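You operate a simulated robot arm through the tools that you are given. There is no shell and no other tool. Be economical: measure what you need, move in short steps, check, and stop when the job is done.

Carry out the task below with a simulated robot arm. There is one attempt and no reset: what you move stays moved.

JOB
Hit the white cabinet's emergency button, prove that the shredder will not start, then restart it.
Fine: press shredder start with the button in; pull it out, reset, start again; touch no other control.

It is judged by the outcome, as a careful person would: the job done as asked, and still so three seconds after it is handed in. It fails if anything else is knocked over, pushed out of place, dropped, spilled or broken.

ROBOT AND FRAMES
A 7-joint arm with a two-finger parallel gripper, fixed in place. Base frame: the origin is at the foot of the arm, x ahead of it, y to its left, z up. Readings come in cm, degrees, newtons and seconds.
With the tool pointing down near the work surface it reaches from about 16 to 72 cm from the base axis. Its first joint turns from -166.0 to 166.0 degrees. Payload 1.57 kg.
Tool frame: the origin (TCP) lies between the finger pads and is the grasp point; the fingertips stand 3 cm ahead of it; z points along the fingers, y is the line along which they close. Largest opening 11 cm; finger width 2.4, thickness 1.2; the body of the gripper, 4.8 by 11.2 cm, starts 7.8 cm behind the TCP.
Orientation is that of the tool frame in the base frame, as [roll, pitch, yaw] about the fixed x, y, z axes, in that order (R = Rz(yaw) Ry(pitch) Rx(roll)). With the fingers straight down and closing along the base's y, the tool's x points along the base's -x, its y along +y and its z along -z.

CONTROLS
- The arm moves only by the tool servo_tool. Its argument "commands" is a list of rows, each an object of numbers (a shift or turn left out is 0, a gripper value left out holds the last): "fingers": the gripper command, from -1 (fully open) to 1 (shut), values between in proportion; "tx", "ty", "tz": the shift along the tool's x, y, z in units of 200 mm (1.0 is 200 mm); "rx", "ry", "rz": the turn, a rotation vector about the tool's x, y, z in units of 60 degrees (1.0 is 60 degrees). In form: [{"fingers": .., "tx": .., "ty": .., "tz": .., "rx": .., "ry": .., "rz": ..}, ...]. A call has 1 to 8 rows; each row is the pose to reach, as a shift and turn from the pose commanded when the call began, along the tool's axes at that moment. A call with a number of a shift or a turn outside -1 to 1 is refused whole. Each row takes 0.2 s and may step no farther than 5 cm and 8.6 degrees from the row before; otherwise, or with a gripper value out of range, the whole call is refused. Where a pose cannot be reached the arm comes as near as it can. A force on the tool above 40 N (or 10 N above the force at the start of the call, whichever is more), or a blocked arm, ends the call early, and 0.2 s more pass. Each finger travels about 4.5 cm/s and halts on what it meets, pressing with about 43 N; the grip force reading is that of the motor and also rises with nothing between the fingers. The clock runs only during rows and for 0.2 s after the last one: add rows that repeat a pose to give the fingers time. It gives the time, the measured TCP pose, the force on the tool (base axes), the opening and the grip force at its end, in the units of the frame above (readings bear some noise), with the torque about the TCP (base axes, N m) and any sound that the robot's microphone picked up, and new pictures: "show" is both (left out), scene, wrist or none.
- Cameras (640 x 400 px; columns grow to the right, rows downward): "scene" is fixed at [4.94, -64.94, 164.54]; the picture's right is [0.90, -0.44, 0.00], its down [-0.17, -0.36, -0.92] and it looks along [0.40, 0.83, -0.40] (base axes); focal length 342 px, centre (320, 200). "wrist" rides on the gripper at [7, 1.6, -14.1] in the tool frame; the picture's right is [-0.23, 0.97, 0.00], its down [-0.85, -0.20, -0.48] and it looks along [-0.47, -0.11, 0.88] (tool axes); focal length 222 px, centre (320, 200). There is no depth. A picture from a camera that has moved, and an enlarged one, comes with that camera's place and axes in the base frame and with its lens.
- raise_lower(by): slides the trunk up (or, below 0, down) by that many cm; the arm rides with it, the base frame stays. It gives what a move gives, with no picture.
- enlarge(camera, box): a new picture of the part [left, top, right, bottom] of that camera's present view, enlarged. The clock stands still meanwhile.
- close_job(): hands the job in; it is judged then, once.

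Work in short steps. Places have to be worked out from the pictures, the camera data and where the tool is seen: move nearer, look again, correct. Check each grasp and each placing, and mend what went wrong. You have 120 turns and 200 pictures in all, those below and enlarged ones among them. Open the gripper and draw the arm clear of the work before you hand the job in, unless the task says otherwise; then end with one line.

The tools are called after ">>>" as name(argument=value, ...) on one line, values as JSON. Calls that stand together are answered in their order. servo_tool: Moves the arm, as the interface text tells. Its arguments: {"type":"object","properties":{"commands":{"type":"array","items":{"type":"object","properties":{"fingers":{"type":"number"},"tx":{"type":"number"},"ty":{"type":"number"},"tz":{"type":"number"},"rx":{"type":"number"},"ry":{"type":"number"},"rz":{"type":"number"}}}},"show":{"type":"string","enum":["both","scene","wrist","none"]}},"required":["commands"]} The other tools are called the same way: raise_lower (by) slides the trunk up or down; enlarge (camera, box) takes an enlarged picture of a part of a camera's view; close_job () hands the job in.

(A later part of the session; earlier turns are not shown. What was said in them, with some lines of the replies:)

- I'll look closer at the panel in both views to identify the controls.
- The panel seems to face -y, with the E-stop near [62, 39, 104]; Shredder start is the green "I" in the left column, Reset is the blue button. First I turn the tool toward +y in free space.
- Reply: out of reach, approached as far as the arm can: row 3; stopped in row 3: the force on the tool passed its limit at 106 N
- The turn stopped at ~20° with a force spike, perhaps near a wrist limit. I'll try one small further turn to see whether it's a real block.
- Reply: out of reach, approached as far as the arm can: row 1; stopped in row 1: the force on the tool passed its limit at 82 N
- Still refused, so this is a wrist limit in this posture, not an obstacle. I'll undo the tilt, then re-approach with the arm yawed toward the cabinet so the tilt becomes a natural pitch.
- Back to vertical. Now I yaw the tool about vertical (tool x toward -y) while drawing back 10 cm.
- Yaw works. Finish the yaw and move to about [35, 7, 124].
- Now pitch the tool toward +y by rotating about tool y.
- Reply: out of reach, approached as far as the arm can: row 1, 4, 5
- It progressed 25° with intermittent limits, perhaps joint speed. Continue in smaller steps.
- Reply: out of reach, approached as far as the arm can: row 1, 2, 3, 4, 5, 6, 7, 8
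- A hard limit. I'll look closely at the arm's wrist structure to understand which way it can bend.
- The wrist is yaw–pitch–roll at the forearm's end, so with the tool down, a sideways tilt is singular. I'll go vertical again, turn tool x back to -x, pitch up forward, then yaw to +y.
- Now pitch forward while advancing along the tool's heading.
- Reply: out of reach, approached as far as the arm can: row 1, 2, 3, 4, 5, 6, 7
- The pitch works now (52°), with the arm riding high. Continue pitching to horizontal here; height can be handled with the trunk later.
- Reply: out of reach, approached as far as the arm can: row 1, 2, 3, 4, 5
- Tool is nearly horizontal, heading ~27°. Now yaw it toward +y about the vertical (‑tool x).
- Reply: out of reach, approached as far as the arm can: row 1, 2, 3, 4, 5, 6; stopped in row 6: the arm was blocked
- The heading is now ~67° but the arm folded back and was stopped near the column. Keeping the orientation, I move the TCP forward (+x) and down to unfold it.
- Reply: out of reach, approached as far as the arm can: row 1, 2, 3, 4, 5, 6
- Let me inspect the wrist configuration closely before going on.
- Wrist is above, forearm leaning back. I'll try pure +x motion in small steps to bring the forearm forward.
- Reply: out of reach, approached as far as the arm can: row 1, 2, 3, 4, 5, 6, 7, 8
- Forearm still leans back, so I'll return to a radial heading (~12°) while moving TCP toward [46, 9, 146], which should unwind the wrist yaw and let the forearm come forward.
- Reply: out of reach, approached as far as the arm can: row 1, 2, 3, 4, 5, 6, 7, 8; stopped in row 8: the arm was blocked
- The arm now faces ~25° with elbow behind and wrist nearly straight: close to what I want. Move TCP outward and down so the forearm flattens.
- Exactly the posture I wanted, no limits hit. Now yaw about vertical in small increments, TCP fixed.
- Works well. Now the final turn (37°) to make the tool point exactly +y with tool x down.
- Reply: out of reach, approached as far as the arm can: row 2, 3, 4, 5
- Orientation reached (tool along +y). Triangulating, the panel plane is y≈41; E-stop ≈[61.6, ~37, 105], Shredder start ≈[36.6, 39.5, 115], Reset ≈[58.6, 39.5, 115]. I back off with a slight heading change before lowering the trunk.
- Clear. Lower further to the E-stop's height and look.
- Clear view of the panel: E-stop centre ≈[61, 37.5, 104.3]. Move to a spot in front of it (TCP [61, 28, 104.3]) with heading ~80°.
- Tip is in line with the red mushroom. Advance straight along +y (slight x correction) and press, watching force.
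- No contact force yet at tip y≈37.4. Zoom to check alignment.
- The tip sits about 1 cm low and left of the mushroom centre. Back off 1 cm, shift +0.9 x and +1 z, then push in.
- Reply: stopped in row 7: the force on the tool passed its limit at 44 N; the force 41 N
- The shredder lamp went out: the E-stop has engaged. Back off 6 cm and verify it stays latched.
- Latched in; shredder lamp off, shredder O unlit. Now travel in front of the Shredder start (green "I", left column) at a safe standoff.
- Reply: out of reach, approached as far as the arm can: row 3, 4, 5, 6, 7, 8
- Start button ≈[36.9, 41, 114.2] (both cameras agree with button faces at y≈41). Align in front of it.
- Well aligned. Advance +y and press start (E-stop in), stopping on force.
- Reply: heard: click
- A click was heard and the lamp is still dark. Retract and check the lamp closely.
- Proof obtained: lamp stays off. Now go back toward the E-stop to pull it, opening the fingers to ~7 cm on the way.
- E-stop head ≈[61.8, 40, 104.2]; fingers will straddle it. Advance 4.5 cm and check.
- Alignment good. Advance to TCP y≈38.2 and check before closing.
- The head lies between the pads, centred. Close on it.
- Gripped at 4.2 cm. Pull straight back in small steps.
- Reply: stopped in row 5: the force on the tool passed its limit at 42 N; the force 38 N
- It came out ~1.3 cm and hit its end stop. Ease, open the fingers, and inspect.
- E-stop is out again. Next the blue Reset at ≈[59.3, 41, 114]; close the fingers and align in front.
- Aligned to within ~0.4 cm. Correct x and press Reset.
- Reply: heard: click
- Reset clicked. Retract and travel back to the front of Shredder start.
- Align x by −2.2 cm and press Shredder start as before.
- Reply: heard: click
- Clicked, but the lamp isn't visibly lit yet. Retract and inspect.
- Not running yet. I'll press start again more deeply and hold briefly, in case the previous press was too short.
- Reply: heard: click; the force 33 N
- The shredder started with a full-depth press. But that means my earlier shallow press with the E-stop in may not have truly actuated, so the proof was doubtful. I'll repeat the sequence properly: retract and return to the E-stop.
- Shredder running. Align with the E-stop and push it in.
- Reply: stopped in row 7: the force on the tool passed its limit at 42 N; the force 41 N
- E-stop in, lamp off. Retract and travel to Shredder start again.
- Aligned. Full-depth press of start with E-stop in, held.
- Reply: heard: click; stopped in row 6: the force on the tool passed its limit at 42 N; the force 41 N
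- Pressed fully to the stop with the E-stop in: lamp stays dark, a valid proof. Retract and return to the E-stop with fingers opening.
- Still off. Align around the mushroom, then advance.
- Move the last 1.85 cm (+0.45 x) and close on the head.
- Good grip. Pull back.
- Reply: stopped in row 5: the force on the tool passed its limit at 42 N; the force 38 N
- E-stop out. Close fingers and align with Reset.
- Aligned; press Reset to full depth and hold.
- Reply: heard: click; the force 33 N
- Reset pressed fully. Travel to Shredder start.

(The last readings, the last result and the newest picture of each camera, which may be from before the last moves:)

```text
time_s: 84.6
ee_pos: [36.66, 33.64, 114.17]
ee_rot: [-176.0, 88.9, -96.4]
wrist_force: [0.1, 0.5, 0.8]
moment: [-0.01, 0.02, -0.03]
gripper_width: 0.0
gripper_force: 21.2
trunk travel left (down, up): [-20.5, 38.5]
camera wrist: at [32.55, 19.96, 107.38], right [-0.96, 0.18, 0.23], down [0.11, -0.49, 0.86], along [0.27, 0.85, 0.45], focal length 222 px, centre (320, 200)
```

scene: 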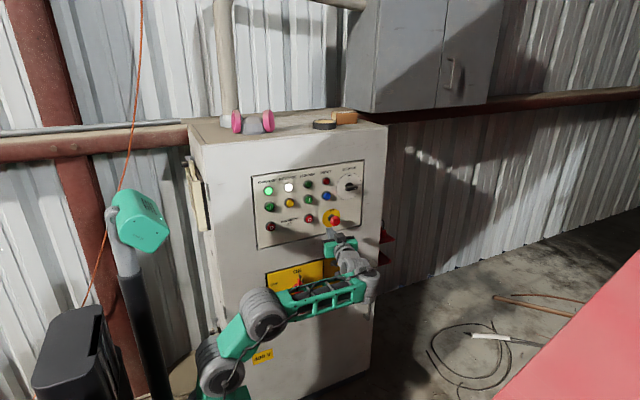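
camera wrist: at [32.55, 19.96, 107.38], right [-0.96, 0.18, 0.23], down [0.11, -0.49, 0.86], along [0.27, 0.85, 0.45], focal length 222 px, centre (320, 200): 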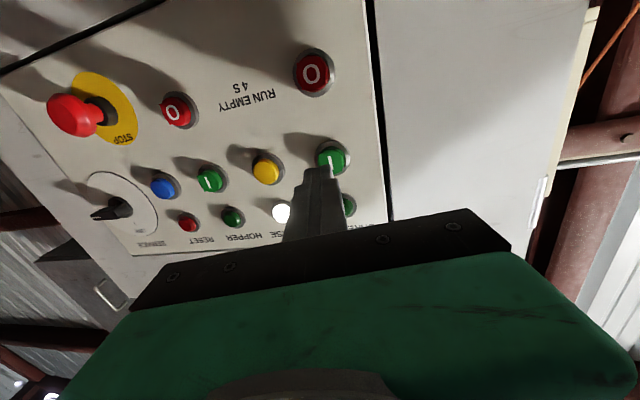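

Press start to full depth, hold, then retract and check the lamp.

>>> servo_tool(commands=[{"tx": 0.005, "ty": 0.033, "tz": 0.1}, {"tx": 0.005, "ty": 0.048, "tz": 0.19}, {"tx": 0.005, "ty": 0.055, "tz": 0.225}, {"tx": 0.005, "ty": 0.06, "tz": 0.25}, {"tx": 0.005, "ty": 0.063, "tz": 0.268}, {"tx": 0.005, "ty": 0.065, "tz": 0.278}, {"tx": 0.005, "ty": 0.065, "tz": 0.278}], show="none")

>>> servo_tool(commands=[{"ty": -0.018, "tz": -0.1}, {"ty": -0.036, "tz": -0.2}, {"ty": -0.05, "tz": -0.28}, {"ty": -0.05, "tz": -0.28}], show="none")

>>> enlarge(camera="scene", box=[240, 150, 400, 250])

```text
time_s: 86.2
ee_pos: [36.32, 39.07, 113.94]
ee_rot: [179.0, 89.0, -101.2]
wrist_force: [-0.7, -33.6, -7.8]
moment: [0.07, -0.01, 0.07]
gripper_width: 0.0
gripper_force: 21.3
trunk travel left (down, up): [-20.5, 38.5]
heard: click
```

```text
time_s: 87.2
ee_pos: [36.35, 33.66, 113.99]
ee_rot: [-175.7, 88.8, -95.9]
wrist_force: [0.8, -0.4, 0.3]
moment: [0.02, 0.01, -0.01]
gripper_width: 0.0
gripper_force: 21.6
trunk travel left (down, up): [-20.5, 38.5]
```

```text
4.00 times, centred on (320, 200) of scene
camera zoom: at [4.94, -64.94, 164.54], right [0.9, -0.44, 0.0], down [-0.17, -0.36, -0.92], along [0.4, 0.83, -0.4], focal length 1370 px, centre (320, 200)
```

zoom: 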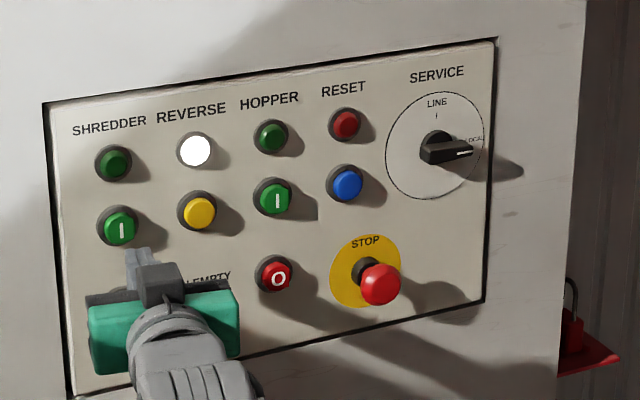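

Lamp off so far; there may be a start delay. Wait a little without touching and look again.

>>> servo_tool(commands=[{"tz": 0}, {"tz": 0}, {"tz": 0}, {"tz": 0}, {"tz": 0}, {"tz": 0}, {"tz": 0}, {"tz": 0}], show="scene")

```text
time_s: 89.0
ee_pos: [36.3, 33.66, 113.84]
ee_rot: [-176.0, 88.8, -96.3]
wrist_force: [0.0, 0.3, -0.6]
moment: [0.02, -0.02, -0.02]
gripper_width: 0.0
gripper_force: 21.4
trunk travel left (down, up): [-20.5, 38.5]
```

scene: 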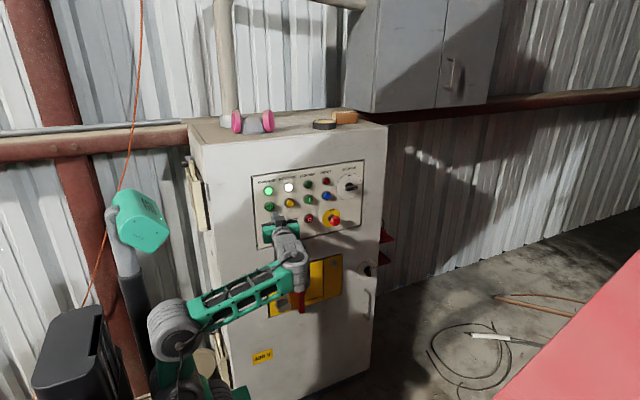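

The shredder lamp is lit: there's a start delay of a couple of seconds. Now draw back with a heading change and open the gripper.

>>> servo_tool(commands=[{"rx": 0.1, "tz": -0.08}, {"rx": 0.2, "tz": -0.2}, {"rx": 0.3, "tz": -0.32}, {"rx": 0.4, "tz": -0.44}, {"rx": 0.45, "tz": -0.5}, {"rx": 0.45, "tz": -0.5, "fingers": -1}, {"rx": 0.45, "tz": -0.5}, {"rx": 0.45, "tz": -0.5}], show="scene")

>>> enlarge(camera="scene", box=[240, 150, 400, 250])

```text
time_s: 90.1
ee_pos: [40.54, 24.49, 107.69]
ee_rot: [122.6, 77.5, 178.8]
wrist_force: [0.5, -0.2, 0.1]
moment: [-0.02, 0.0, -0.02]
gripper_width: 0.01
gripper_force: 21.0
trunk travel left (down, up): [-20.5, 38.5]
stopped in row 5: the arm was blocked; the commanded pose is now the measured one
```

scene: 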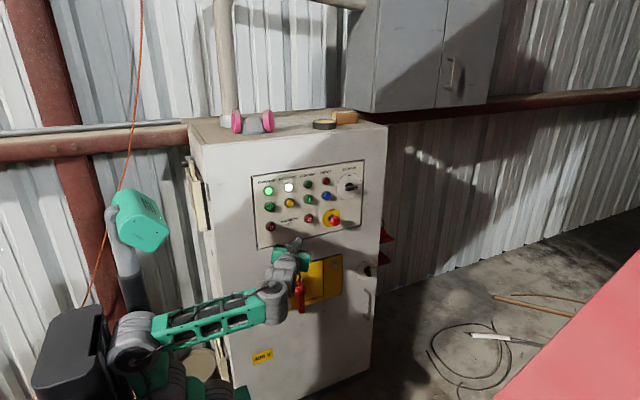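

```text
4.00 times, centred on (320, 200) of scene
camera zoom: at [4.94, -64.94, 164.54], right [0.9, -0.44, 0.0], down [-0.17, -0.36, -0.92], along [0.4, 0.83, -0.4], focal length 1370 px, centre (320, 200)
```

zoom: 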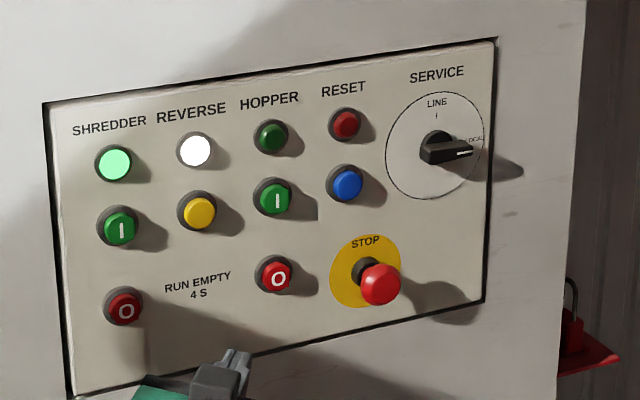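

Lamp on, E-stop out, other controls unchanged. The arm folded against itself, so I ease it outward (+x) and open the gripper.

>>> servo_tool(commands=[{"tx": -0.03, "ty": -0.11, "tz": 0.055}, {"tx": -0.06, "ty": -0.23, "tz": 0.115}, {"tx": -0.087, "ty": -0.352, "tz": 0.175}, {"tx": -0.087, "ty": -0.352, "tz": 0.175, "fingers": -1}, {"tx": -0.087, "ty": -0.352, "tz": 0.175}, {"tx": -0.087, "ty": -0.352, "tz": 0.175}, {"tx": -0.087, "ty": -0.352, "tz": 0.175}, {"tx": -0.087, "ty": -0.352, "tz": 0.175}], show="both")

>>> enlarge(camera="scene", box=[0, 180, 320, 400])

```text
time_s: 91.9
ee_pos: [48.4, 23.48, 107.65]
ee_rot: [122.6, 77.6, 178.7]
wrist_force: [-1.3, -0.5, -0.4]
moment: [0.0, 0.03, 0.02]
gripper_width: 10.36
gripper_force: 0.1
trunk travel left (down, up): [-20.5, 38.5]
camera wrist: at [38.0, 12.64, 102.65], right [-0.74, 0.54, 0.4], down [0.08, -0.51, 0.85], along [0.67, 0.67, 0.33], focal length 222 px, centre (320, 200)
```

scene: 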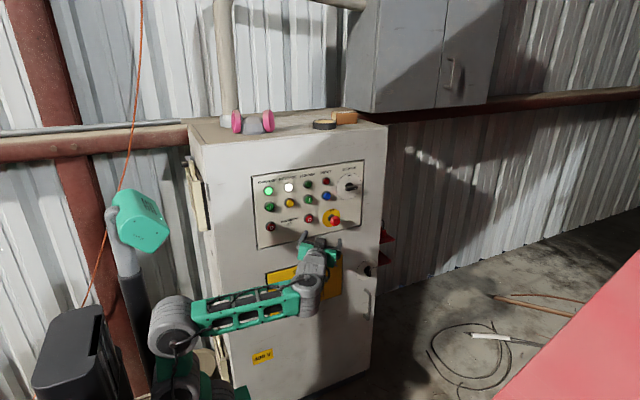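
wrist: 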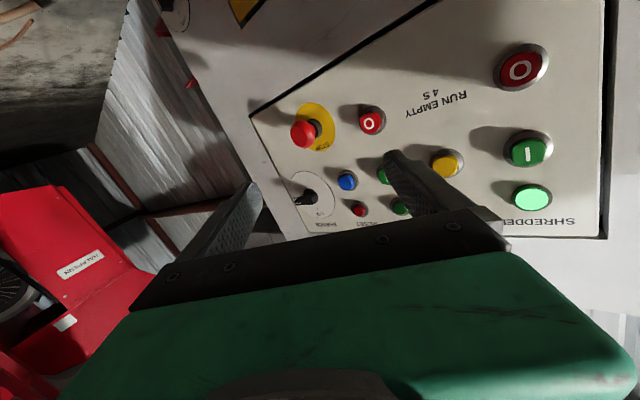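

```text
1.82 times, centred on (160, 290) of scene
camera zoom: at [4.94, -64.94, 164.54], right [0.9, -0.44, 0.0], down [-0.17, -0.36, -0.92], along [0.4, 0.83, -0.4], focal length 623 px, centre (611, 36)
```

zoom: 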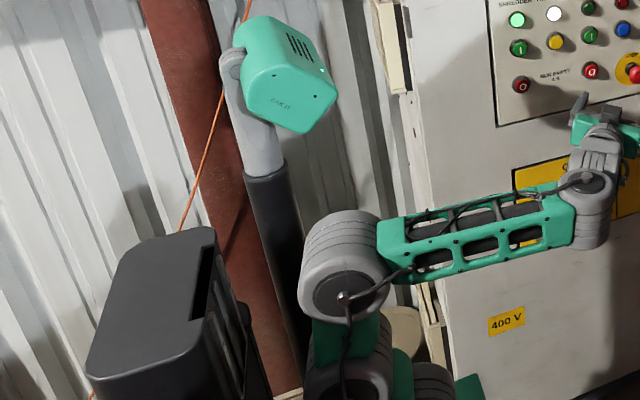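

Shredder lamp is lit, the E-stop is out, the gripper is open and about 13 cm clear of the panel, and nothing was disturbed. Handing in.

>>> close_job()

```text
The job is handed in.
```

The shredder is running again after the emergency-stop test: with the button in, pressing start fully did not start it, and after I pulled the button out and pressed reset and start, its lamp lit again. I ran the whole sequence twice, because I doubted the first start press had gone in fully; the shredder starts a couple of seconds after the press. No other control was touched.
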